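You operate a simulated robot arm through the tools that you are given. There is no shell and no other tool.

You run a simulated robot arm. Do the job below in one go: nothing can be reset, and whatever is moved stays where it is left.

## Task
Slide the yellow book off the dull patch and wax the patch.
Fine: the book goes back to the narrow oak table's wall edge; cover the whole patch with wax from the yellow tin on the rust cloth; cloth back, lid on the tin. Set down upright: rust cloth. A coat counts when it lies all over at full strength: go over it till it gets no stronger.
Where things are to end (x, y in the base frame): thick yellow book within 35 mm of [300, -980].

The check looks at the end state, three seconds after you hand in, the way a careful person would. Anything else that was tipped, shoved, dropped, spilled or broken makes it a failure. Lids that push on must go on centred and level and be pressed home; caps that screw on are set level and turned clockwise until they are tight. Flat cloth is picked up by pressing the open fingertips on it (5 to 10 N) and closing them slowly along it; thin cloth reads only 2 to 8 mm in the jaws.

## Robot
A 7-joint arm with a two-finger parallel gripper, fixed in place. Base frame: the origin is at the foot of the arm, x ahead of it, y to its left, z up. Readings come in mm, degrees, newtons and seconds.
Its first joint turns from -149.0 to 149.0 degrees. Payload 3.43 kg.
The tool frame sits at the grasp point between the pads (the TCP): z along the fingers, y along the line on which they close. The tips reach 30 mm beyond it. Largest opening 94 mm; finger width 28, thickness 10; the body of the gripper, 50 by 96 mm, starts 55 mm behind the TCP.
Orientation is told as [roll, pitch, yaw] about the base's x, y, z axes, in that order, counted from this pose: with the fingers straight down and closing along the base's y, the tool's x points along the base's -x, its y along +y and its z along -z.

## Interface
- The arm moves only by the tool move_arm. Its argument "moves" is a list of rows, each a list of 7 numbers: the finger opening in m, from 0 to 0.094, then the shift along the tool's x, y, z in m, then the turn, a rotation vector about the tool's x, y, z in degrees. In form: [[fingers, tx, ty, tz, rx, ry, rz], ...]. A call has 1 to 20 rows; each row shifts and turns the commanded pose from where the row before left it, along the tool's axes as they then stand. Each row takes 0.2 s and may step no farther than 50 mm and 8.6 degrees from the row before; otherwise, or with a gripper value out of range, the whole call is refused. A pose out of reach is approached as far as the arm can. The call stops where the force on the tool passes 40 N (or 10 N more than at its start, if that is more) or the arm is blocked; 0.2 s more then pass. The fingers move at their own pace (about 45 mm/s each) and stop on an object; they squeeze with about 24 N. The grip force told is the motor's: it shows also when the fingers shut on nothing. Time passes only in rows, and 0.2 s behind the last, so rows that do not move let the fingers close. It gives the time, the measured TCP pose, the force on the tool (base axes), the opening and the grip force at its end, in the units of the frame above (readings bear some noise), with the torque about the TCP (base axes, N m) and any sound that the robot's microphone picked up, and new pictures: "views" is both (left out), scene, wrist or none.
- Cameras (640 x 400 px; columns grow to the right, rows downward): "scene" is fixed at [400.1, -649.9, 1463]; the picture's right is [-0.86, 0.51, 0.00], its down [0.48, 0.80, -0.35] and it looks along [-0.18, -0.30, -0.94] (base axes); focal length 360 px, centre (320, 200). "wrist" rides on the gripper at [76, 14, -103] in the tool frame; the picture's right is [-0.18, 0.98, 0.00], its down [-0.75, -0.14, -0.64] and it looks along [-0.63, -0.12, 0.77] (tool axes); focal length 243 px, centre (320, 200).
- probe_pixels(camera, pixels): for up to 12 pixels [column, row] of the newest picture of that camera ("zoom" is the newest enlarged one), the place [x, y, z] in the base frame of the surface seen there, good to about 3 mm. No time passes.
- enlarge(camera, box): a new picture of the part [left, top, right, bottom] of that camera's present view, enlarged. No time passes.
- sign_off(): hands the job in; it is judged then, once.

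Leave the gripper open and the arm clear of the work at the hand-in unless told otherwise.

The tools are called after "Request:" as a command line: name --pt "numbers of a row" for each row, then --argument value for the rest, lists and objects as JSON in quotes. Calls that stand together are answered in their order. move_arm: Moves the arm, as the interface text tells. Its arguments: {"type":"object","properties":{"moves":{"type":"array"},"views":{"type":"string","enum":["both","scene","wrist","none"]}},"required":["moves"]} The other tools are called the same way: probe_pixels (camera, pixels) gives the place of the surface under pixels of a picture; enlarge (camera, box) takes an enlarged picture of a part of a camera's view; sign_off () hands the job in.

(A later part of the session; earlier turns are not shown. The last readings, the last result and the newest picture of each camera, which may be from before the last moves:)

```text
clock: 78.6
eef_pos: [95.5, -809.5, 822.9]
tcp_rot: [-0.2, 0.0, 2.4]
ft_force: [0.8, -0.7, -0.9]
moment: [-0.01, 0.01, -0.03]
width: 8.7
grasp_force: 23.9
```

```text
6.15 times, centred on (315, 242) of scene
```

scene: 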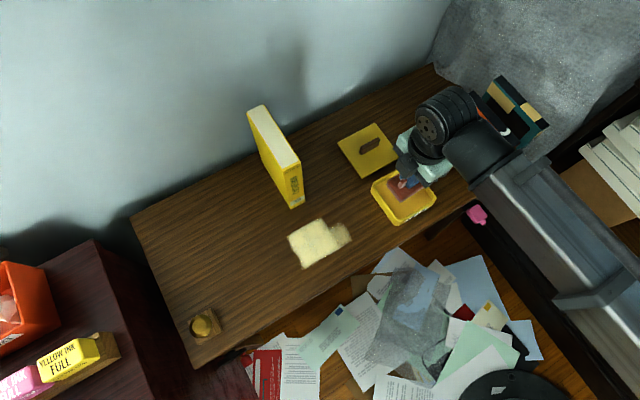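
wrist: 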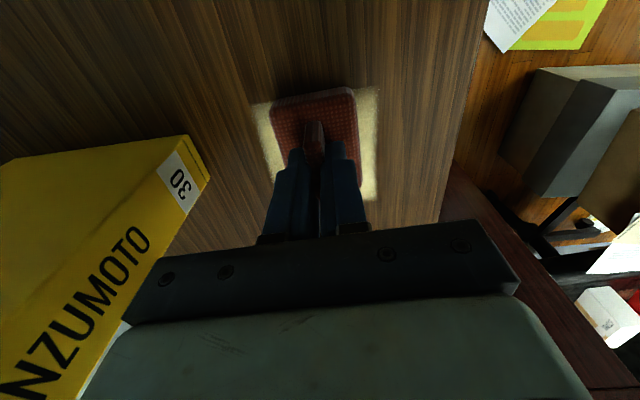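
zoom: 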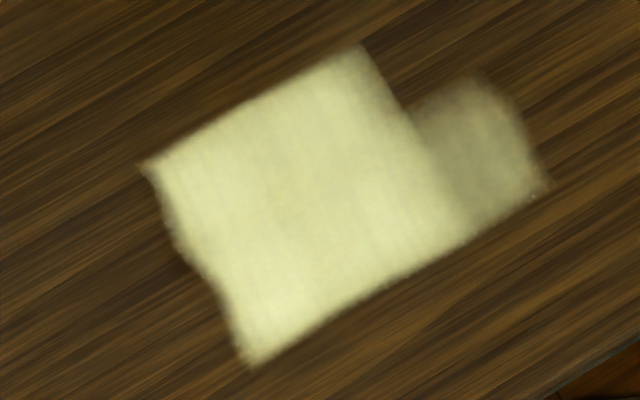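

The coat grew to the right: a fainter area x≈240–272, y≈-828…-781. So the patch reaches farther toward -x than I'd covered; the bottom edge (y≈-779) and ragged left edge (x≈361) look like true patch edges. I'll reload, then work outward toward -x and -y until it no longer grows.

Request:
move_arm --pt "0.006 0 0 0.02 0 0 0" --pt "0.006 0 0 0.017 0 0 0" --pt "0.006 0 0 0.003 0 0 0" --pt "0.006 0 0 0.001 0 0 0" --pt "0.006 0.006 0 0 0 0 0" --pt "0.006 -0.006 0 0 0 0 0" --pt "0.006 -0.006 0 0 0 0 0" --pt "0.006 0.006 0 0 0 0 0" --pt "0.006 0 0.006 0 0 0 0" --pt "0.006 0 -0.006 0 0 0 0" --pt "0.006 0 -0.006 0 0 0 0" --pt "0.006 0 0.006 0 0 0 0" --pt "0.006 0 0 0 0 0 0" --views "none"

```text
clock: 81.4
eef_pos: [96.5, -810.8, 782.3]
tcp_rot: [-0.2, 0.0, 2.4]
ft_force: [-0.7, -1.9, 4.3]
moment: [-0.01, 0.02, -0.01]
width: 8.9
grasp_force: 23.3
```

Loaded (4.3 N). I'll carry it to x≈265, y≈-818 and stroke in y there.

Request:
move_arm --pt "0.006 0 0 -0.01 0 0 0" --pt "0.006 0 0 -0.03 0 0 0" --pt "0.006 -0.042 -0.0038 0 0 0 0" --pt "0.006 -0.042 -0.0038 0 0 0 0" --pt "0.006 -0.042 -0.0038 0 0 0 0" --pt "0.006 -0.042 -0.0038 0 0 0 0" --pt "0.006 0 0 0 0 0 0" --pt "0.006 0 0 0.03 0 0 0" --pt "0.006 0 0 0.03 0 0 0" --pt "0.006 0 0 0.003 0 0 0" --pt "0.006 0 0 0.001 0 0 0" --pt "0.006 0 -0.011 0 0 0 0" --pt "0.006 0 -0.011 0 0 0 0" --pt "0.006 0 0.015 0 0 0 0" --pt "0.006 0 0.015 0 0 0 0" --pt "0.006 0 0.014 0 0 0 0" --pt "0.006 0 -0.011 0 0 0 0" --pt "0.006 0 -0.011 0 0 0 0" --pt "0.006 0 0 0 0 0 0" --views "none"

Request:
move_arm --pt "0.006 0.01 0 0 0 0 0" --pt "0.006 0.01 0.0013 0 0 0 0" --pt "0.006 0.01 0 0 0 0 0" --pt "0.006 0 -0.011 0 0 0 0" --pt "0.006 0 -0.011 0 0 0 0" --pt "0.006 0 0.015 0 0 0 0" --pt "0.006 0 0.015 0 0 0 0" --pt "0.006 0 0.014 0 0 0 0" --pt "0.006 0 -0.011 0 0 0 0" --pt "0.006 0 -0.011 0 0 0 0" --pt "0.006 0 0 -0.01 0 0 0" --pt "0.006 0 0 -0.03 0 0 0" --pt "0.006 0 0 -0.025 0 0 0" --pt "0.006 0 0 0 0 0 0" --views "scene"

```text
clock: 85.4
eef_pos: [265.6, -818.0, 757.9]
tcp_rot: [-0.1, 0.0, 2.4]
ft_force: [1.5, 3.3, 5.4]
moment: [0.15, -0.02, -0.02]
width: 9.0
grasp_force: 23.9
```

```text
clock: 88.4
eef_pos: [235.4, -818.5, 823.8]
tcp_rot: [-0.1, 0.0, 2.4]
ft_force: [-0.1, -0.4, -0.8]
moment: [-0.02, -0.01, 0.0]
width: 8.9
grasp_force: 23.9
```

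scene: 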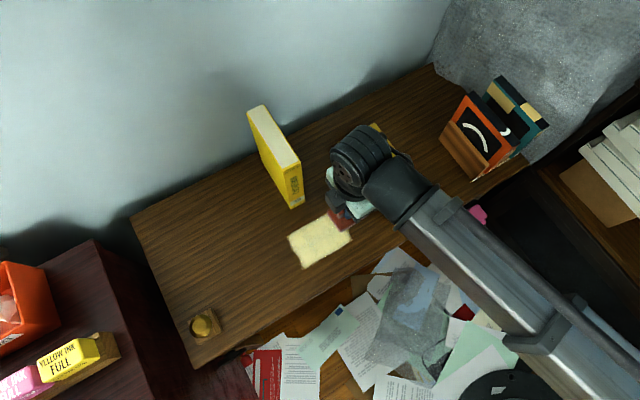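

I'll move back to the tin to view the result unobstructed.

Request:
move_arm --pt "0.006 0.0349 0.0037 0 0 0 0" --pt "0.006 0.0349 0.0037 0 0 0 0" --pt "0.006 0.0349 0.0037 0 0 0 0" --pt "0.006 0.0349 0.0037 0 0 0 0" --pt "0.006 0 0 0 0 0 0" --views "none"

Request:
enlarge --camera "scene" --box '[280, 200, 370, 275]'

Request:
probe_pixels --camera "zoom" --pixels '[[290, 100], [390, 50], [455, 90], [490, 160], [370, 230], [225, 325], [150, 185], [340, 75], [420, 60]]'

```text
clock: 89.6
eef_pos: [95.4, -808.5, 823.7]
tcp_rot: [-0.1, 0.1, 2.4]
ft_force: [-0.4, 0.2, 0.1]
moment: [0.02, -0.01, 0.02]
width: 8.9
grasp_force: 23.0
```

```text
5.33 times, centred on (325, 238) of scene
```

zoom: 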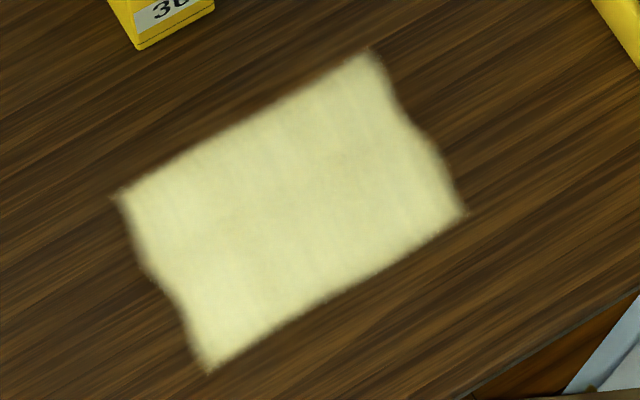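

```text
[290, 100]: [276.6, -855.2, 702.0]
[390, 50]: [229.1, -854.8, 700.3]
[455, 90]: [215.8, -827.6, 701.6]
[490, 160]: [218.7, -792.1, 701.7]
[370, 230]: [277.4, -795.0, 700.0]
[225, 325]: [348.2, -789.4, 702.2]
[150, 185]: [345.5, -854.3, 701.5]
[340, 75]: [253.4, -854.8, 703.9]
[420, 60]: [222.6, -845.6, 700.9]
```

The patch now shows both ragged ends (x≈238 and ≈361) and straight sides (y≈-858 and -779), i.e. about 122×80 mm centred (300,-818). I'll reload and make another full set of passes, including a test stroke farther to -y at the ends to confirm the top edge.

Request:
move_arm --pt "0.006 0 0 0.02 0 0 0" --pt "0.006 0 0 0.017 0 0 0" --pt "0.006 0 0 0.003 0 0 0" --pt "0.006 0 0 0.001 0 0 0" --pt "0.006 0.006 0 0 0 0 0" --pt "0.006 -0.006 0 0 0 0 0" --pt "0.006 -0.006 0 0 0 0 0" --pt "0.006 0.006 0 0 0 0 0" --pt "0.006 0 0.006 0 0 0 0" --pt "0.006 0 -0.006 0 0 0 0" --pt "0.006 0 -0.006 0 0 0 0" --pt "0.006 0 0.006 0 0 0 0" --pt "0.006 0 0 0 0 0 0" --views "none"

```text
clock: 92.4
eef_pos: [95.2, -809.6, 781.7]
tcp_rot: [-0.2, 0.0, 2.5]
ft_force: [-0.4, -2.4, 6.0]
moment: [0.01, -0.01, 0.03]
width: 8.9
grasp_force: 24.5
```

Loaded. I'll carry to x≈240 and stroke from y≈-866 to -796 (clear of the book, which starts at x 286).

Request:
move_arm --pt "0.006 0 0 -0.01 0 0 0" --pt "0.006 0 0 -0.03 0 0 0" --pt "0.006 -0.0361 -0.0036 0 0 0 0" --pt "0.006 -0.0361 -0.0036 0 0 0 0" --pt "0.006 -0.0361 -0.0036 0 0 0 0" --pt "0.006 -0.0361 -0.0036 0 0 0 0" --pt "0.006 0 0 0 0 0 0" --pt "0.006 0 0 0.03 0 0 0" --pt "0.006 0 0 0.03 0 0 0" --pt "0.006 0 0 0.003 0 0 0" --pt "0.006 0 0 0.001 0 0 0" --pt "0.006 0 -0.012 0 0 0 0" --pt "0.006 0 -0.012 0 0 0 0" --pt "0.006 0 -0.012 0 0 0 0" --pt "0.006 0 -0.012 0 0 0 0" --pt "0.006 0 0.014 0 0 0 0" --pt "0.006 0 0.014 0 0 0 0" --pt "0.006 0 0.014 0 0 0 0" --pt "0.006 0 0.014 0 0 0 0" --pt "0.006 0 0.014 0 0 0 0" --views "wrist"

```text
clock: 96.6
eef_pos: [239.8, -794.9, 757.7]
tcp_rot: [-0.1, 0.0, 2.3]
ft_force: [0.3, -3.9, 9.8]
moment: [-0.06, -0.03, 0.02]
width: 8.8
grasp_force: 24.2
```

wrist: 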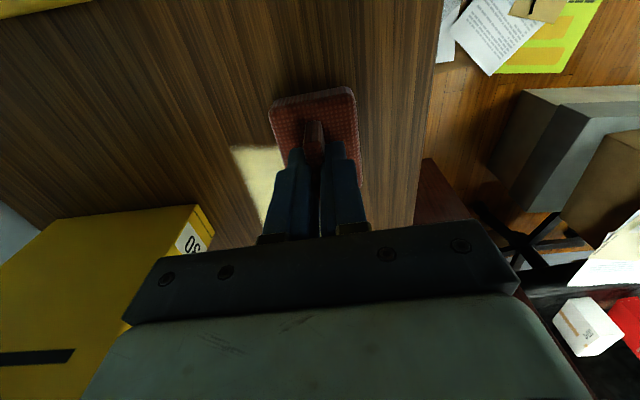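

At (240,-795). Next a zigzag across the patch in 22 mm lanes: x 262, 284, 306.

Request:
move_arm --pt "0.006 -0.011 -0.0005 0 0 0 0" --pt "0.006 -0.011 -0.0005 0 0 0 0" --pt "0.006 0 -0.012 0 0 0 0" --pt "0.006 0 -0.012 0 0 0 0" --pt "0.006 0 -0.012 0 0 0 0" --pt "0.006 0 -0.012 0 0 0 0" --pt "0.006 -0.011 -0.0005 0 0 0 0" --pt "0.006 -0.011 -0.0005 0 0 0 0" --pt "0.006 0 0.012 0 0 0 0" --pt "0.006 0 0.012 0 0 0 0" --pt "0.006 0 0.012 0 0 0 0" --pt "0.006 0 0.012 0 0 0 0" --pt "0.006 -0.011 -0.0005 0 0 0 0" --pt "0.006 -0.011 -0.0005 0 0 0 0" --pt "0.006 0 -0.012 0 0 0 0" --pt "0.006 0 -0.012 0 0 0 0" --pt "0.006 0 -0.012 0 0 0 0" --pt "0.006 0 -0.012 0 0 0 0" --pt "0.006 0 0 0 0 0 0" --views "none"

```text
clock: 100.6
eef_pos: [308.0, -843.1, 757.8]
tcp_rot: [-0.2, 0.1, 2.4]
ft_force: [0.7, 2.6, 9.1]
moment: [0.18, 0.01, 0.02]
width: 9.0
grasp_force: 24.2
```

Now at (308,-843), ~9 N. Lanes at x 330 and 352 next, then x≈362 with a test stroke farther back (y≈-867; the body is then 20 mm to the side of the book).

Request:
move_arm --pt "0.006 -0.011 -0.0005 0 0 0 0" --pt "0.006 -0.011 -0.0005 0 0 0 0" --pt "0.006 0 0.012 0 0 0 0" --pt "0.006 0 0.012 0 0 0 0" --pt "0.006 0 0.012 0 0 0 0" --pt "0.006 0 0.012 0 0 0 0" --pt "0.006 -0.011 -0.0005 0 0 0 0" --pt "0.006 -0.011 -0.0005 0 0 0 0" --pt "0.006 0 -0.012 0 0 0 0" --pt "0.006 0 -0.012 0 0 0 0" --pt "0.006 0 -0.012 0 0 0 0" --pt "0.006 0 -0.012 0 0 0 0" --pt "0.006 -0.011 -0.0005 0 0 0 0" --pt "0.006 0 -0.012 0 0 0 0" --pt "0.006 0 -0.012 0 0 0 0" --pt "0.006 0 0.012 0 0 0 0" --pt "0.006 0 0.012 0 0 0 0" --pt "0.006 0 0.012 0 0 0 0" --pt "0.006 0 0.012 0 0 0 0" --pt "0.006 0 0 0 0 0 0" --views "none"

```text
clock: 104.8
eef_pos: [361.3, -819.4, 757.9]
tcp_rot: [-0.2, 0.1, 2.3]
ft_force: [-0.6, -5.9, 16.0]
moment: [-0.08, -0.05, -0.02]
width: 9.1
grasp_force: 24.2
```

Now I'll lift and return above the tin to inspect.

Request:
move_arm --pt "0.006 0 0 -0.01 0 0 0" --pt "0.006 0 0 -0.03 0 0 0" --pt "0.006 0 0 -0.025 0 0 0" --pt "0.006 0.0442 0.0035 0 0 0 0" --pt "0.006 0.0442 0.0035 0 0 0 0" --pt "0.006 0.0442 0.0035 0 0 0 0" --pt "0.006 0.0442 0.0035 0 0 0 0" --pt "0.006 0.0442 0.0035 0 0 0 0" --pt "0.006 0.0442 0.0035 0 0 0 0" --pt "0.006 0 0 0 0 0 0" --views "scene"

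Request:
enlarge --camera "scene" --box '[280, 200, 370, 275]'

```text
clock: 107.0
eef_pos: [95.7, -809.7, 822.1]
tcp_rot: [-0.1, 0.0, 2.4]
ft_force: [-0.1, -0.5, -0.4]
moment: [-0.01, -0.04, 0.01]
width: 8.9
grasp_force: 24.0
```

scene: 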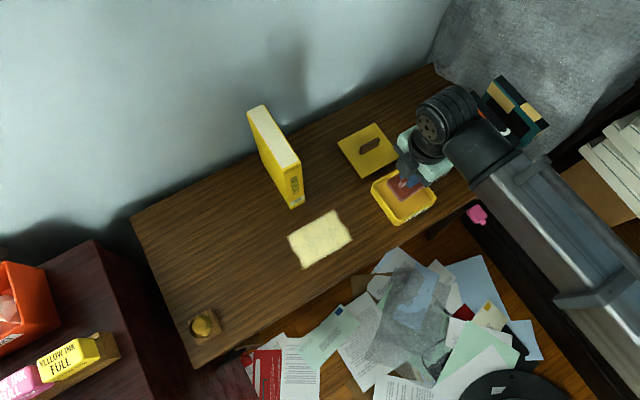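

```text
5.33 times, centred on (325, 238) of scene
```

zoom: 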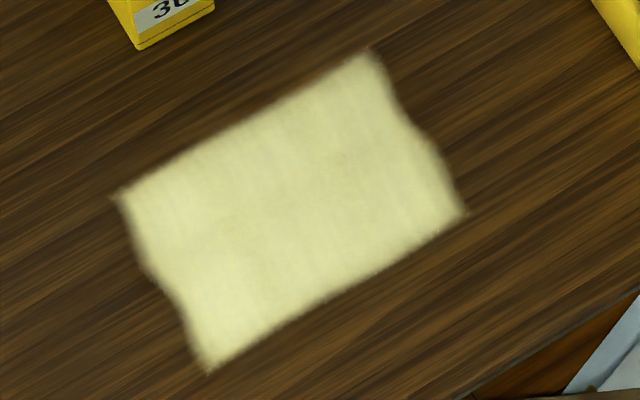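

The outline didn't grow anymore, so the whole patch (x≈238–361, y≈-858…-779) is covered. To check whether it can get stronger, I'll take close-ups now, then make another loaded pass and compare.

Request:
enlarge --camera "scene" --box '[320, 205, 356, 245]'

Request:
enlarge --camera "scene" --box '[284, 230, 320, 272]'

Request:
move_arm --pt "0.006 0 0 0.02 0 0 0" --pt "0.006 0 0 0.017 0 0 0" --pt "0.006 0 0 0.003 0 0 0" --pt "0.006 0 0 0.001 0 0 0" --pt "0.006 0.006 0 0 0 0 0" --pt "0.006 -0.006 0 0 0 0 0" --pt "0.006 -0.006 0 0 0 0 0" --pt "0.006 0.006 0 0 0 0 0" --pt "0.006 0 0.006 0 0 0 0" --pt "0.006 0 -0.006 0 0 0 0" --pt "0.006 0 -0.006 0 0 0 0" --pt "0.006 0 0.006 0 0 0 0" --pt "0.006 0 0 0 0 0 0" --views "none"

```text
10.00 times, centred on (338, 225) of scene
```

zoom: 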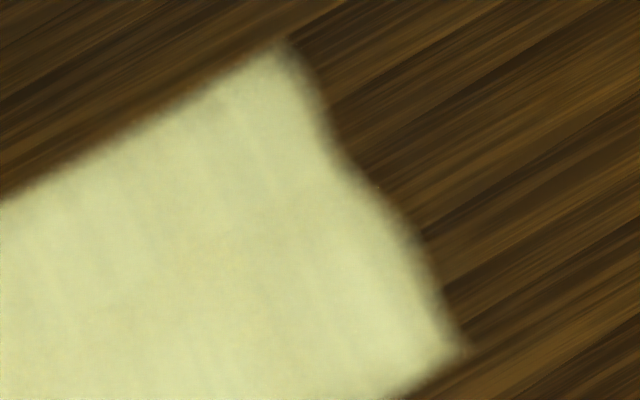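

```text
9.52 times, centred on (302, 251) of scene
```

zoom: 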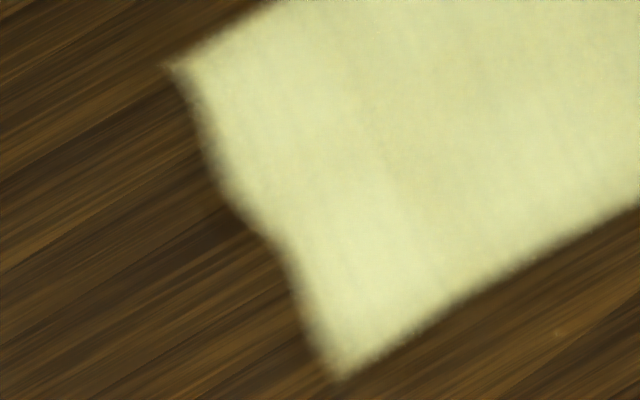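

```text
clock: 109.8
eef_pos: [95.4, -810.2, 780.9]
tcp_rot: [-0.2, -0.1, 2.4]
ft_force: [0.3, -6.2, 11.4]
moment: [-0.09, -0.01, -0.03]
width: 8.8
grasp_force: 24.2
```

It looks even. I'm reloaded (11 N), so now one more full zigzag, starting at x≈240.

Request:
move_arm --pt "0.006 0 0 -0.01 0 0 0" --pt "0.006 0 0 -0.03 0 0 0" --pt "0.006 -0.0361 -0.0036 0 0 0 0" --pt "0.006 -0.0361 -0.0036 0 0 0 0" --pt "0.006 -0.0361 -0.0036 0 0 0 0" --pt "0.006 -0.0361 -0.0036 0 0 0 0" --pt "0.006 0 0 0 0 0 0" --pt "0.006 0 0 0.03 0 0 0" --pt "0.006 0 0 0.03 0 0 0" --pt "0.006 0 0 0.003 0 0 0" --pt "0.006 0 0 0.001 0 0 0" --pt "0.006 0 -0.013 0 0 0 0" --pt "0.006 0 -0.013 0 0 0 0" --pt "0.006 0 0.012 0 0 0 0" --pt "0.006 0 0.012 0 0 0 0" --pt "0.006 0 0.012 0 0 0 0" --pt "0.006 0 0.012 0 0 0 0" --pt "0.006 0 0 0 0 0 0" --views "none"

Request:
move_arm --pt "0.006 -0.011 -0.0005 0 0 0 0" --pt "0.006 -0.011 -0.0005 0 0 0 0" --pt "0.006 0 -0.012 0 0 0 0" --pt "0.006 0 -0.012 0 0 0 0" --pt "0.006 0 -0.012 0 0 0 0" --pt "0.006 0 -0.012 0 0 0 0" --pt "0.006 -0.011 -0.0005 0 0 0 0" --pt "0.006 -0.011 -0.0005 0 0 0 0" --pt "0.006 0 0.012 0 0 0 0" --pt "0.006 0 0.012 0 0 0 0" --pt "0.006 0 0.012 0 0 0 0" --pt "0.006 0 0.012 0 0 0 0" --pt "0.006 -0.011 -0.0005 0 0 0 0" --pt "0.006 -0.011 -0.0005 0 0 0 0" --pt "0.006 0 -0.012 0 0 0 0" --pt "0.006 0 -0.012 0 0 0 0" --pt "0.006 0 -0.012 0 0 0 0" --pt "0.006 0 -0.012 0 0 0 0" --pt "0.006 0 0 0 0 0 0" --views "none"

Request:
move_arm --pt "0.006 -0.011 -0.0005 0 0 0 0" --pt "0.006 -0.011 -0.0005 0 0 0 0" --pt "0.006 0 0.012 0 0 0 0" --pt "0.006 0 0.012 0 0 0 0" --pt "0.006 0 0.012 0 0 0 0" --pt "0.006 0 0.012 0 0 0 0" --pt "0.006 -0.011 -0.0005 0 0 0 0" --pt "0.006 -0.011 -0.0005 0 0 0 0" --pt "0.006 0 -0.012 0 0 0 0" --pt "0.006 0 -0.012 0 0 0 0" --pt "0.006 0 -0.012 0 0 0 0" --pt "0.006 0 -0.012 0 0 0 0" --pt "0.006 0 0.012 0 0 0 0" --pt "0.006 0 0.012 0 0 0 0" --pt "0.006 0 0 0 0 0 0" --views "none"

```text
clock: 113.6
eef_pos: [238.5, -795.2, 757.8]
tcp_rot: [-0.2, 0.0, 2.4]
ft_force: [-0.2, -2.2, 8.1]
moment: [-0.03, 0.0, -0.01]
width: 9.0
grasp_force: 23.8
```

```text
clock: 117.6
eef_pos: [308.0, -843.9, 757.9]
tcp_rot: [-0.2, -0.1, 2.4]
ft_force: [1.4, 2.5, 4.9]
moment: [0.17, -0.05, 0.0]
width: 8.7
grasp_force: 23.9
```

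```text
clock: 120.8
eef_pos: [349.5, -820.9, 758.3]
tcp_rot: [-0.1, -0.1, 2.4]
ft_force: [-0.2, -1.6, 3.6]
moment: [0.02, 0.01, 0.03]
width: 8.6
grasp_force: 24.6
```

The pass is complete. I'll lift 40 mm and carry the pad over its home spot (451,-809), checking the coat on the way.

Request:
move_arm --pt "0.006 0 0 -0.01 0 0 0" --pt "0.006 0 0 -0.03 0 0 0" --pt "0.006 -0.034 0.0026 0 0 0 0" --pt "0.006 -0.034 0.0026 0 0 0 0" --pt "0.006 -0.034 0.0026 0 0 0 0" --pt "0.006 0 0 0 0 0 0"

Request:
enlarge --camera "scene" --box '[280, 200, 370, 275]'

```text
clock: 122.2
eef_pos: [452.0, -807.9, 797.6]
tcp_rot: [-0.2, -0.1, 2.4]
ft_force: [-0.7, -0.7, -0.6]
moment: [-0.01, -0.02, -0.01]
width: 8.9
grasp_force: 23.7
```

scene: 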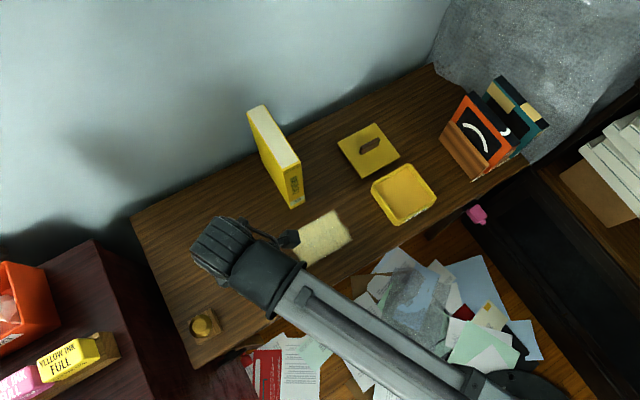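
wrist: 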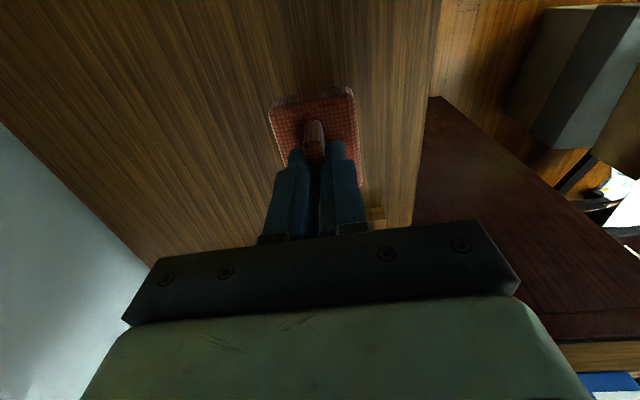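

```text
5.33 times, centred on (325, 238) of scene
```

zoom: 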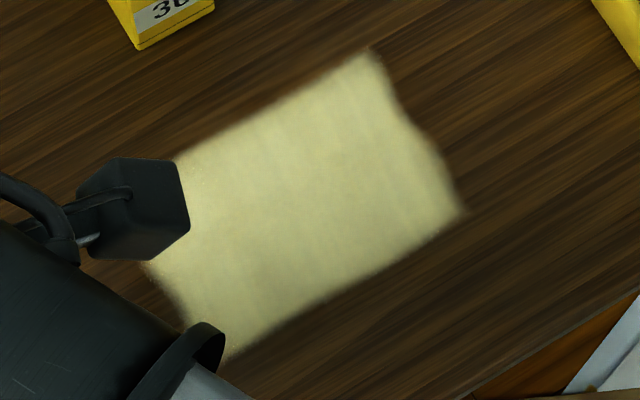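

The arm's shadow dims the view a bit, but the coat looks continuous. I'm over home at (452,-807.9). I'll lower the pad 39.5 mm onto the table.

Request:
move_arm --pt "0.006 0 0 0.02 0 0 0" --pt "0.006 0 0 0.015 0 0 0" --pt "0.006 0 0 0.004 0 0 0" --pt "0.006 0 0 0.0005 0 0 0" --pt "0.006 0 0 0 0 0 0" --views "none"

```text
clock: 123.4
eef_pos: [451.9, -810.1, 757.6]
tcp_rot: [-0.1, -0.1, 2.4]
ft_force: [1.6, 0.4, 4.9]
moment: [0.09, 0.02, 0.01]
width: 8.5
grasp_force: 23.8
```

The pad is on the table with 4.9 N at (451.9,-810). I'll open the fingers and rise straight up.

Request:
move_arm --pt "0.02 0 0 0 0 0 0" --pt "0.035 0 0 0 0 0 0" --pt "0.05 0 0 0 0 0 0" --pt "0.05 0 0 0 0 0 0" --pt "0.05 0 0 -0.02 0 0 0" --pt "0.05 0 0 -0.04 0 0 0" --pt "0.05 0 0 -0.045 0 0 0" --pt "0.05 0 0 0 0 0 2.3" --pt "0.05 0 0 0 0 0 0"

Request:
enlarge --camera "wrist" --box '[220, 10, 420, 180]'

```text
clock: 125.4
eef_pos: [453.5, -808.9, 862.9]
tcp_rot: [-0.2, 0.0, 0.2]
ft_force: [0.3, -0.4, -0.5]
moment: [-0.02, 0.02, 0.03]
width: 50.0
grasp_force: 0.1
```

scene: 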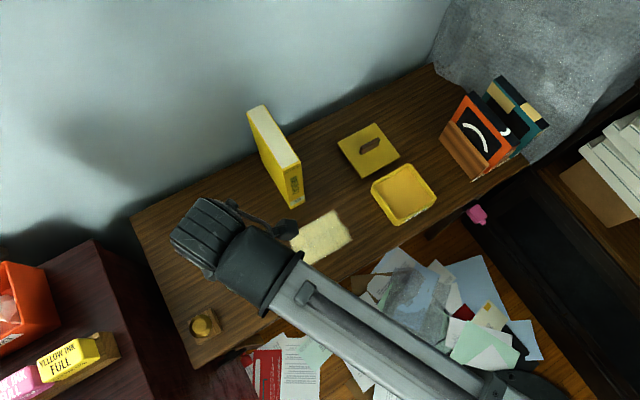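
wrist: 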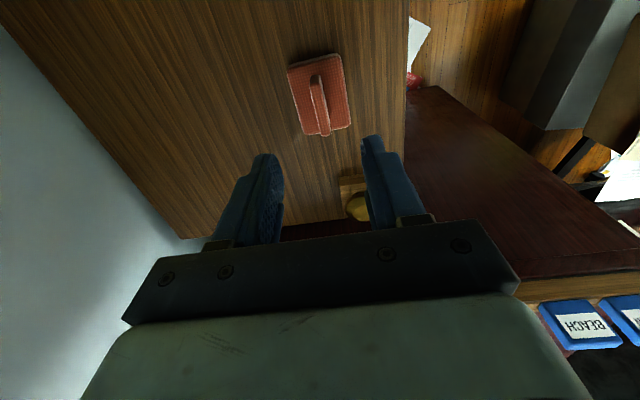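

```text
2.35 times, centred on (320, 95) of wrist
```

zoom: 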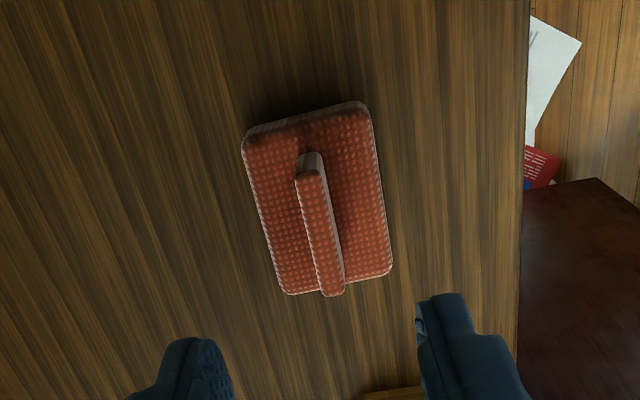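

The pad sits flat and upright at home. Next, the lid: I'll travel at z≈863 along y≈-809 to x≈96 first and compare the coat from there.

Request:
move_arm --pt "0.05 0.0447 0 0 0 0 0" --pt "0.05 0.0447 0 0 0 0 0" --pt "0.05 0.0447 0 0 0 0 0" --pt "0.05 0.0447 0 0 0 0 0" --pt "0.05 0.0447 0 0 0 0 0" --pt "0.05 0.0447 0 0 0 0 0" --pt "0.05 0.0447 0 0 0 0 0" --pt "0.05 0.0447 0 0 0 0 0" --pt "0.05 0 0 0 0 0 0"

Request:
enlarge --camera "scene" --box '[280, 200, 370, 275]'

Request:
enlarge --camera "scene" --box '[320, 205, 356, 245]'

Request:
enlarge --camera "scene" --box '[284, 230, 320, 272]'

```text
clock: 127.4
eef_pos: [93.7, -810.9, 864.4]
tcp_rot: [-0.1, -0.1, 0.2]
ft_force: [0.7, 0.3, 0.0]
moment: [0.0, 0.0, -0.03]
width: 50.2
grasp_force: 0.2
```

scene: 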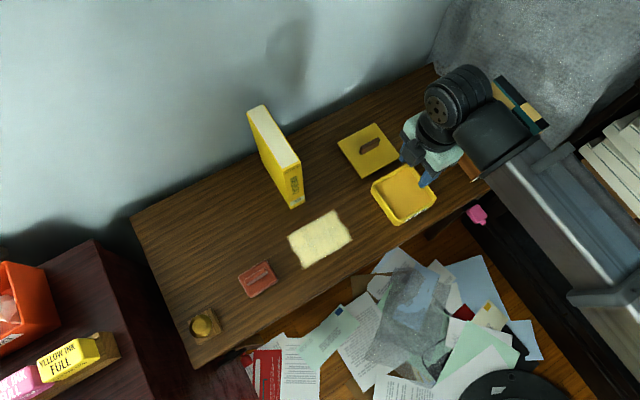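
wrist: 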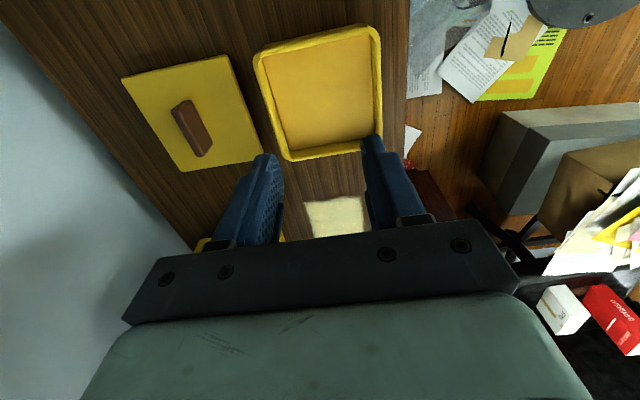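

```text
5.33 times, centred on (325, 238) of scene
```

zoom: 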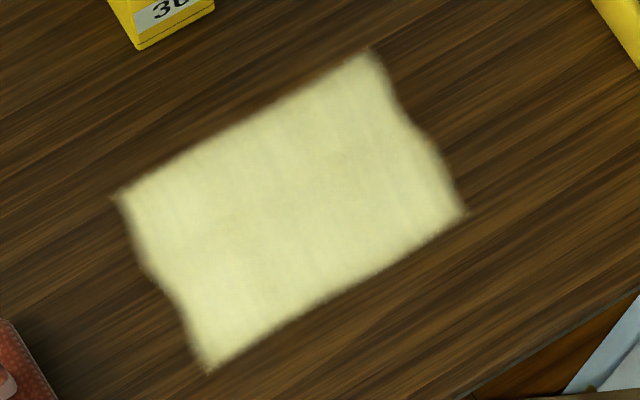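

```text
10.00 times, centred on (338, 225) of scene
```

zoom: 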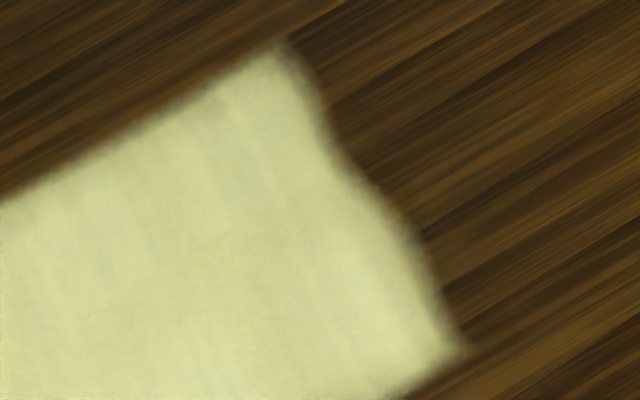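

```text
9.52 times, centred on (302, 251) of scene
```

zoom: 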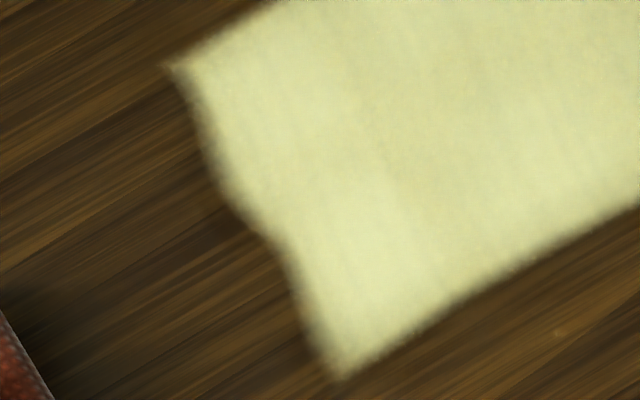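

The coat is unchanged from before the last pass, so it's at full strength. Now to the lid: I'll move back along -y to over it at (95.6,-939) and verify with the wrist camera.

Request:
move_arm --pt "0.05 -0.001 -0.0428 0 0 0 0" --pt "0.05 0 -0.0428 0 0 0 0" --pt "0.05 0 -0.0428 0 0 0 0" --pt "0.05 0 0 0 0 0 0"

Request:
enlarge --camera "wrist" --box '[230, 10, 400, 180]'

Request:
probe_pixels --camera "zoom" --pixels '[[315, 190], [325, 240], [335, 290], [300, 175], [180, 100], [440, 60], [450, 300], [250, 340]]'

```text
clock: 128.4
eef_pos: [96.7, -938.4, 863.1]
tcp_rot: [-0.1, 0.0, 0.2]
ft_force: [-0.2, -0.5, -0.7]
moment: [0.0, -0.03, -0.02]
width: 50.2
grasp_force: 0.0
```

scene: 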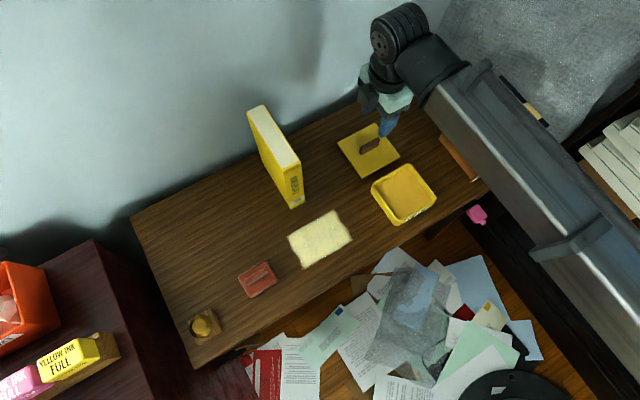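
wrist: 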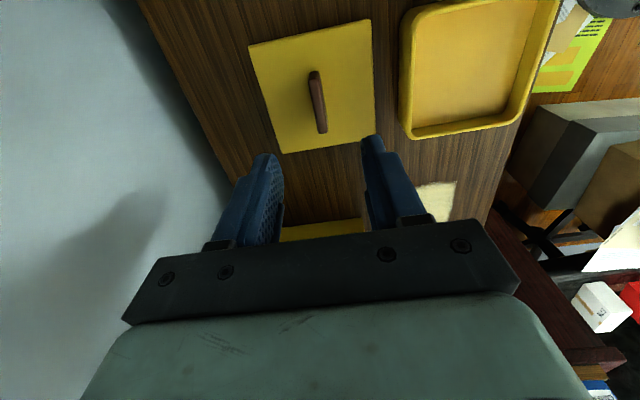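

```text
2.35 times, centred on (315, 95) of wrist
```

zoom: 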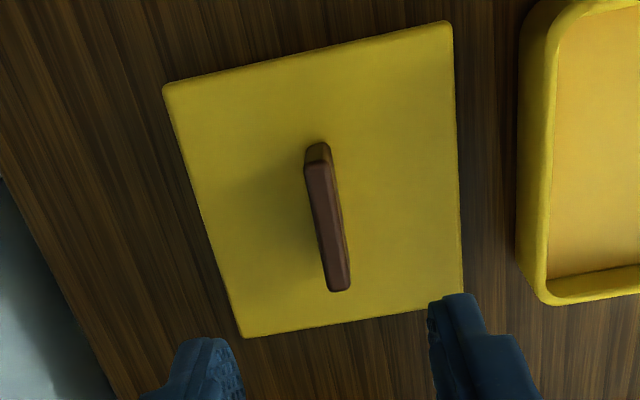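

```text
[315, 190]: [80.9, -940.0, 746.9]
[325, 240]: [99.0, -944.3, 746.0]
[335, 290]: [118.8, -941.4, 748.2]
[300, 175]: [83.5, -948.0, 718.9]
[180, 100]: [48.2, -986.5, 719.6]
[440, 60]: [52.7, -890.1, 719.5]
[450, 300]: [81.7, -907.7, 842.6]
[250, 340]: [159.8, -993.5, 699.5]
```

The handle is centred under the fingers (≈(95,-941)). I'll descend to z≈754 and close on it.

Request:
move_arm --pt "0.05 0.001 -0.001 0.035 0 0 0" --pt "0.05 0 0 0.035 0 0 0" --pt "0.05 0 0 0.03 0 0 0" --pt "0.05 0 0 0.008 0 0 0" --pt "0.05 0 0 0 0 0 0" --pt "0.03 0 0 0 0 0 0" --pt "0.015 0 0 0 0 0 0" --pt "0.005 0 0 0 0 0 0" --pt "0.005 0 0 0 0 0 0" --pt "0.005 0 0 0 0 0 0" --views "wrist"

```text
clock: 130.6
eef_pos: [95.2, -938.9, 755.7]
tcp_rot: [0.0, -0.1, 0.1]
ft_force: [-0.6, 2.0, -0.1]
moment: [0.01, 0.0, 0.01]
width: 9.2
grasp_force: 23.8
```

wrist: 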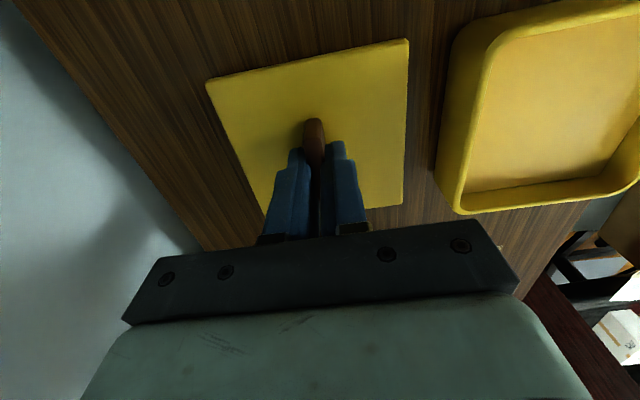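

Lid gripped again (9.2 mm). Before replacing it, I'll check that the tin hasn't moved by taking the same crop as earlier (box 360,150–450,235).

Request:
move_arm --pt "0.005 0 0 -0.02 0 0 0" --pt "0.005 0 0 -0.03 0 0 0" --pt "0.005 0 0 -0.035 0 0 0" --pt "0.005 0 0 0 0 0 0" --views "scene"

Request:
enlarge --camera "scene" --box '[360, 150, 450, 235]'

```text
clock: 131.6
eef_pos: [94.6, -937.3, 840.4]
tcp_rot: [-0.1, 0.0, 0.1]
ft_force: [-0.7, -0.4, -0.6]
moment: [0.03, -0.01, -0.01]
width: 9.2
grasp_force: 23.6
```

scene: 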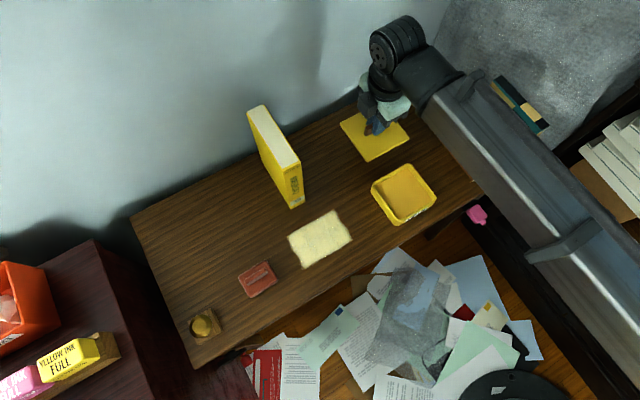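

```text
4.71 times, centred on (405, 192) of scene
```

zoom: 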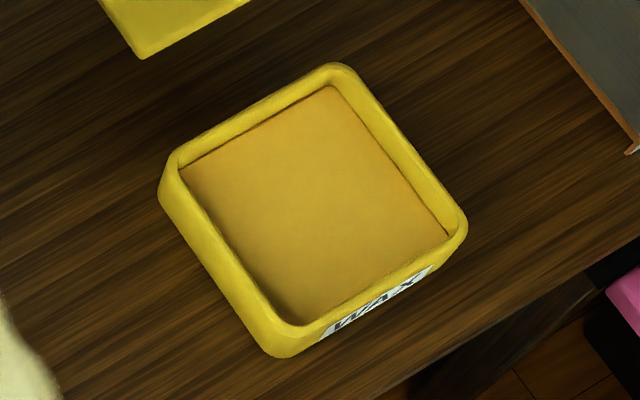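

The tin is exactly where it was. I'll carry the lid forward 134 mm to over the tin, (95,-804.6), staying at z≈840.

Request:
move_arm --pt "0.005 0 0.0335 0 0 0 0" --pt "0.005 0 0.0335 0 0 0 0" --pt "0.005 0 0.0335 0 0 0 0" --pt "0.005 0 0.0335 0 0 0 0" --pt "0.005 0 0 0 0 0 0" --views "none"

Request:
move_arm --pt "0.005 0 0 0.01 0 0 0" --pt "0.005 0 0 0 0 0 0" --views "none"

Request:
move_arm --pt "0.005 0 0 0.01 0 0 0" --pt "0.005 0 0 0 0 0 0"

Request:
enlarge --camera "scene" --box '[350, 130, 470, 240]'

```text
clock: 132.8
eef_pos: [92.8, -803.9, 840.0]
tcp_rot: [-0.1, 0.0, 0.0]
ft_force: [0.4, 0.0, -0.3]
moment: [-0.01, 0.0, 0.0]
width: 8.8
grasp_force: 23.9
```

```text
clock: 133.4
eef_pos: [93.1, -805.3, 829.3]
tcp_rot: [-0.1, -0.1, 0.1]
ft_force: [-0.3, -0.1, -1.8]
moment: [-0.02, -0.01, 0.04]
width: 9.0
grasp_force: 23.9
```

```text
clock: 134.0
eef_pos: [93.3, -805.7, 820.2]
tcp_rot: [-0.3, 0.0, 0.1]
ft_force: [-0.4, 0.5, -0.8]
moment: [0.03, 0.0, 0.0]
width: 9.1
grasp_force: 23.9
```

scene: 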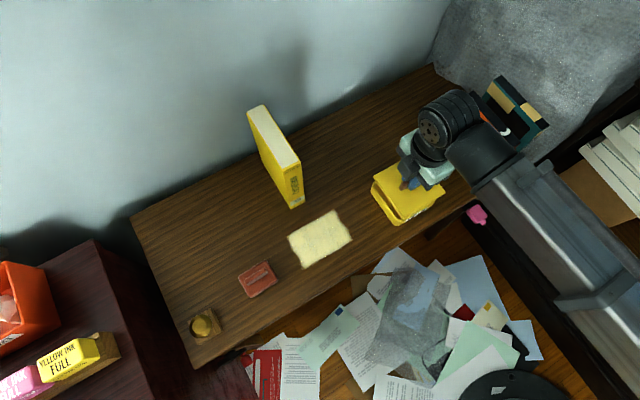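
wrist: 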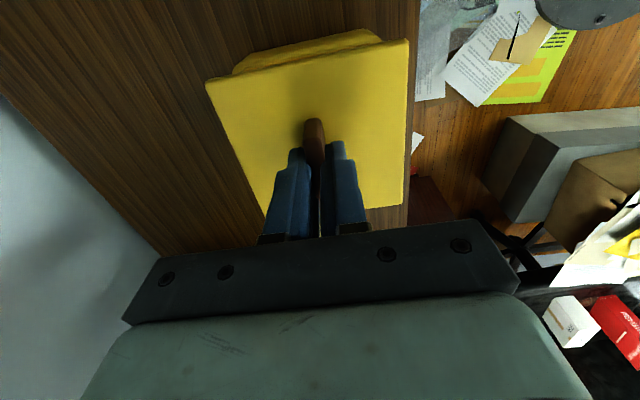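

```text
3.64 times, centred on (410, 185) of scene
```

zoom: 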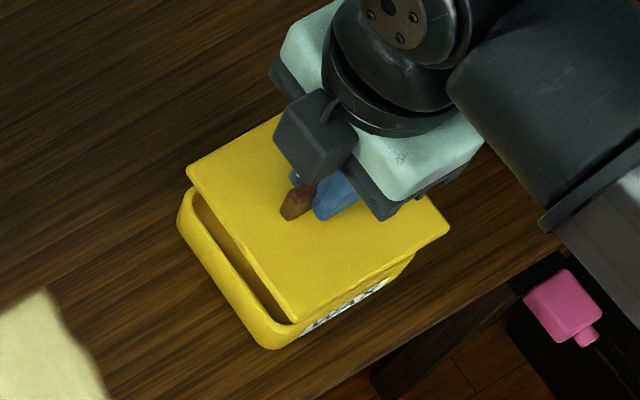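

Readings average (93.1,-805.0); at the original seated grip they were ≈(95,-804.5), and I regripped ~1 mm off along x, so I need about +1.2 mm in x. I'll correct and descend to z≈804, where I have an earlier picture to compare with.

Request:
move_arm --pt "0.005 -0.0012 0.0003 0.008 0 0 0" --pt "0.005 0 0 0.008 0 0 0" --pt "0.005 0 0 0 0 0 0" --pt "0.005 0 0 0 0 0 0"

Request:
enlarge --camera "scene" --box '[350, 130, 470, 240]'

Request:
enlarge --camera "wrist" --box '[190, 10, 430, 220]'

```text
clock: 135.0
eef_pos: [95.0, -804.9, 805.3]
tcp_rot: [-0.1, 0.0, 0.1]
ft_force: [0.1, 0.5, -1.0]
moment: [0.01, 0.0, -0.03]
width: 9.0
grasp_force: 23.9
```

scene: 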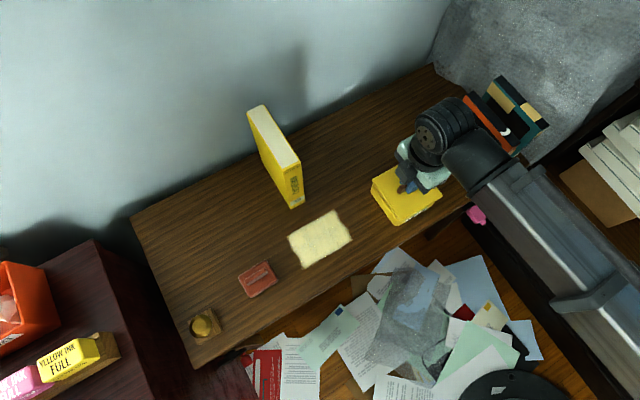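
wrist: 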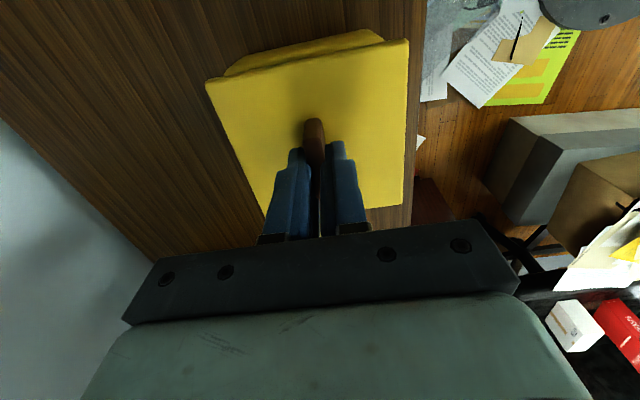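

```text
3.64 times, centred on (410, 185) of scene
```

zoom: 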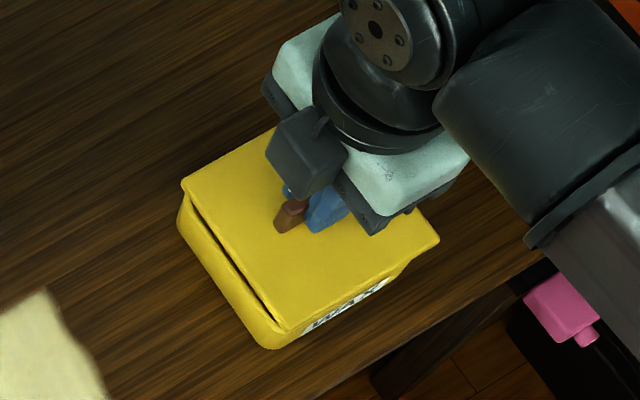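

```text
1.90 times, centred on (310, 115) of wrist
```

zoom: 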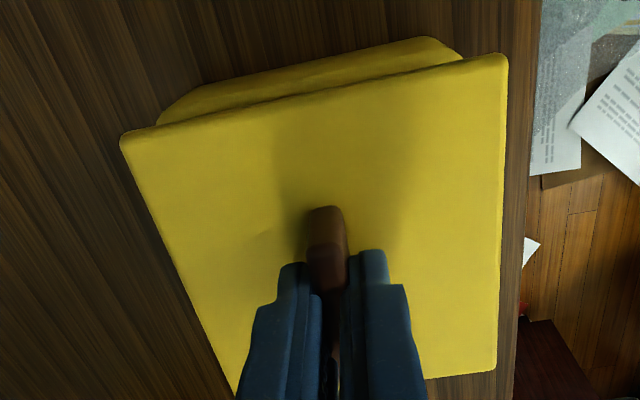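

Compared with the earlier crop at this height, the lid's corners are ~3 zoom-pixels left (≈1.6 mm toward +x). I'll shift back 1.5 mm in -x and 0.4 mm in +y and compare again.

Request:
move_arm --pt "0.005 0.0015 0.0004 0.001 0 0 0" --pt "0.005 0 0 0 0 0 0" --pt "0.005 0 0 0 0 0 0" --views "none"

Request:
enlarge --camera "scene" --box '[350, 130, 470, 240]'

```text
clock: 135.8
eef_pos: [94.4, -803.3, 804.4]
tcp_rot: [-0.1, 0.0, 0.2]
ft_force: [0.1, -0.6, 0.5]
moment: [0.0, -0.02, 0.02]
width: 9.2
grasp_force: 23.9
```

```text
3.64 times, centred on (410, 185) of scene
```

zoom: 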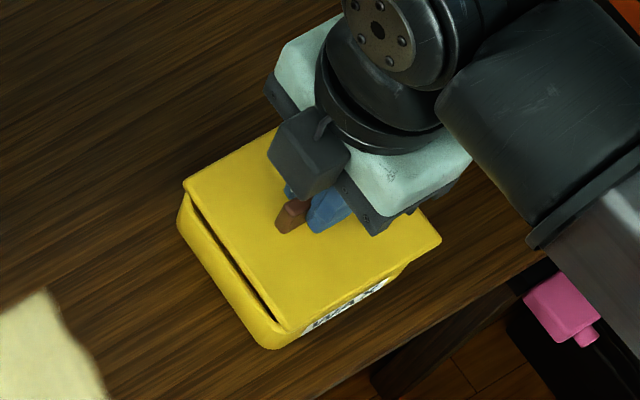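

Now the corners match the earlier picture. I'll lower in small steps toward the seated height (785.5).

Request:
move_arm --pt "0.005 0 0 0.004 0 0 0" --pt "0.005 0 0 0.004 0 0 0" --pt "0.005 0 0 0.003 0 0 0" --pt "0.005 0 0 0.003 0 0 0" --pt "0.005 0 0 0 0 0 0" --views "none"

```text
clock: 137.0
eef_pos: [94.5, -804.5, 788.9]
tcp_rot: [-0.2, 0.0, 0.1]
ft_force: [0.2, -2.9, 4.5]
moment: [0.08, 0.08, 0.04]
width: 8.9
grasp_force: 24.3
```

At 788.9 with 4.5 N — the plug is entering. My new grip is ~2 mm higher on the handle, so seated should read ≈787.3. I'll press on in 1 mm steps.

Request:
move_arm --pt "0.005 0 0 0.001 0 0 0" --pt "0.005 0 0 0.001 0 0 0" --pt "0.005 0 0 0.001 0 0 0" --pt "0.005 0 0 0 0 0 0"

Request:
enlarge --camera "scene" --box '[350, 130, 470, 240]'

```text
clock: 138.0
eef_pos: [94.9, -802.7, 785.8]
tcp_rot: [-0.1, 0.0, 0.0]
ft_force: [0.1, 0.4, -0.4]
moment: [0.02, 0.0, -0.02]
width: 8.9
grasp_force: 23.6
```

scene: 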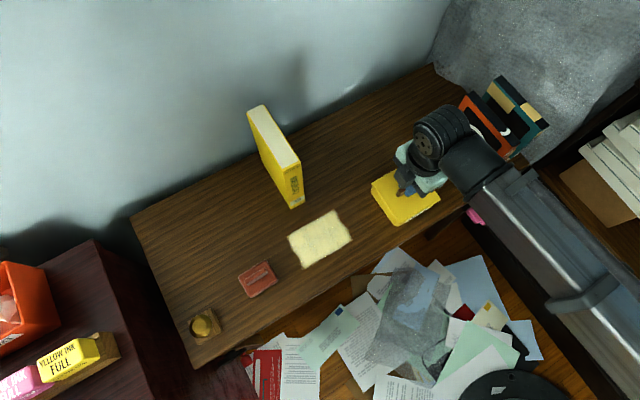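
wrist: 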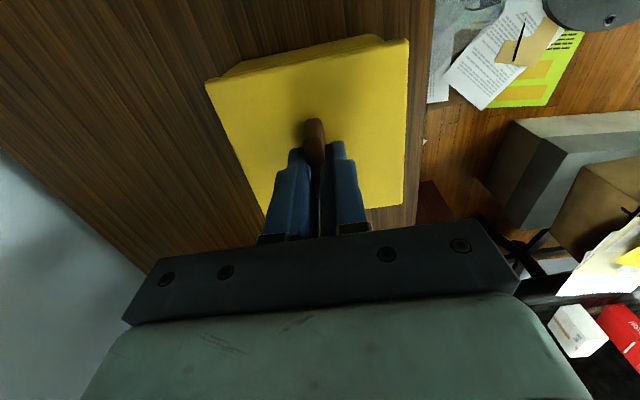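

```text
3.64 times, centred on (410, 185) of scene
```

zoom: 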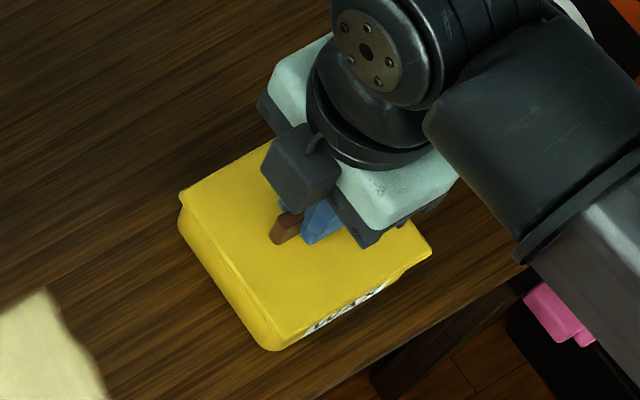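

Force dropped to ~0 at 785.8 — the plug is sliding in. I'll keep pressing in 1 mm steps until it bottoms out.

Request:
move_arm --pt "0.005 0 0 0.001 0 0 0" --pt "0.005 0 0 0.001 0 0 0" --pt "0.005 0 0 0 0 0 0" --views "none"

```text
clock: 138.8
eef_pos: [94.5, -805.4, 783.3]
tcp_rot: [-0.1, 0.0, 0.1]
ft_force: [0.5, 0.4, -0.7]
moment: [0.04, 0.05, 0.01]
width: 8.7
grasp_force: 24.1
```

Still no resistance at 783.3. I'll probe the lid's top height and edges to see how it's sitting.

Request:
move_arm --pt "0.005 0 0 0 0 0 0"

Request:
probe_pixels --camera "wrist" --pixels '[[230, 90], [250, 150], [390, 60], [390, 180], [290, 80], [350, 80], [240, 72], [370, 42]]'

Request:
enlarge --camera "scene" --box '[360, 145, 450, 235]'

Request:
probe_pixels --camera "zoom" --pixels '[[200, 180], [250, 260], [290, 320], [380, 280], [450, 250], [300, 240], [180, 210], [240, 300]]'

```text
clock: 139.2
eef_pos: [94.3, -804.8, 784.8]
tcp_rot: [-0.1, 0.0, 0.1]
ft_force: [0.6, 0.3, 0.2]
moment: [0.01, 0.02, 0.0]
width: 9.0
grasp_force: 23.5
```

scene: 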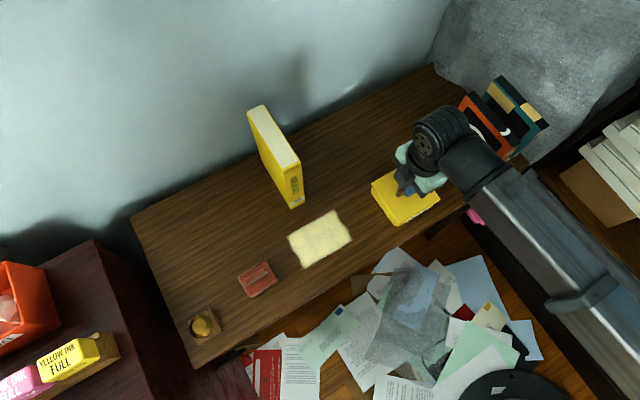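
wrist: 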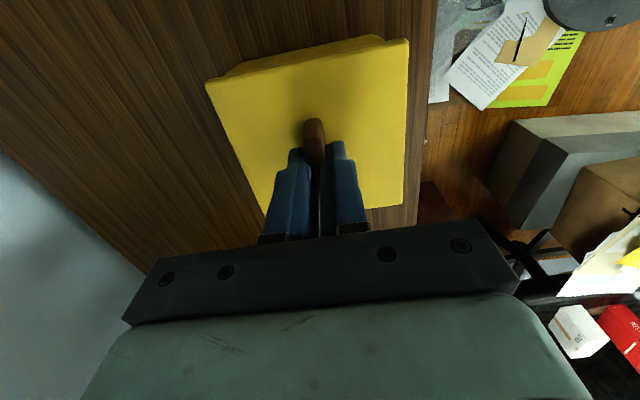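

```text
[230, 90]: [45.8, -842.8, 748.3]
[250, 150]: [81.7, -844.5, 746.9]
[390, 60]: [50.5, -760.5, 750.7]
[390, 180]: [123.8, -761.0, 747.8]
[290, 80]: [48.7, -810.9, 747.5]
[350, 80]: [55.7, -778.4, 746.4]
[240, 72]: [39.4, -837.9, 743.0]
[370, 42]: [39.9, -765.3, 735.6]
```

```text
4.44 times, centred on (405, 190) of scene
```

zoom: 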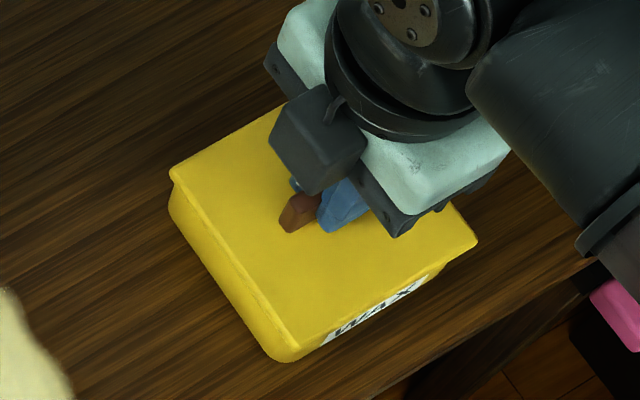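

```text
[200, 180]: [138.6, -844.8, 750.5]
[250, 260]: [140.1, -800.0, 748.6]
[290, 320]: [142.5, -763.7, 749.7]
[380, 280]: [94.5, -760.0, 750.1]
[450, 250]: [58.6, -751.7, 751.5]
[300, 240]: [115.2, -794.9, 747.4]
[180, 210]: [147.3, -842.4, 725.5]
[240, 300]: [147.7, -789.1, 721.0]
```

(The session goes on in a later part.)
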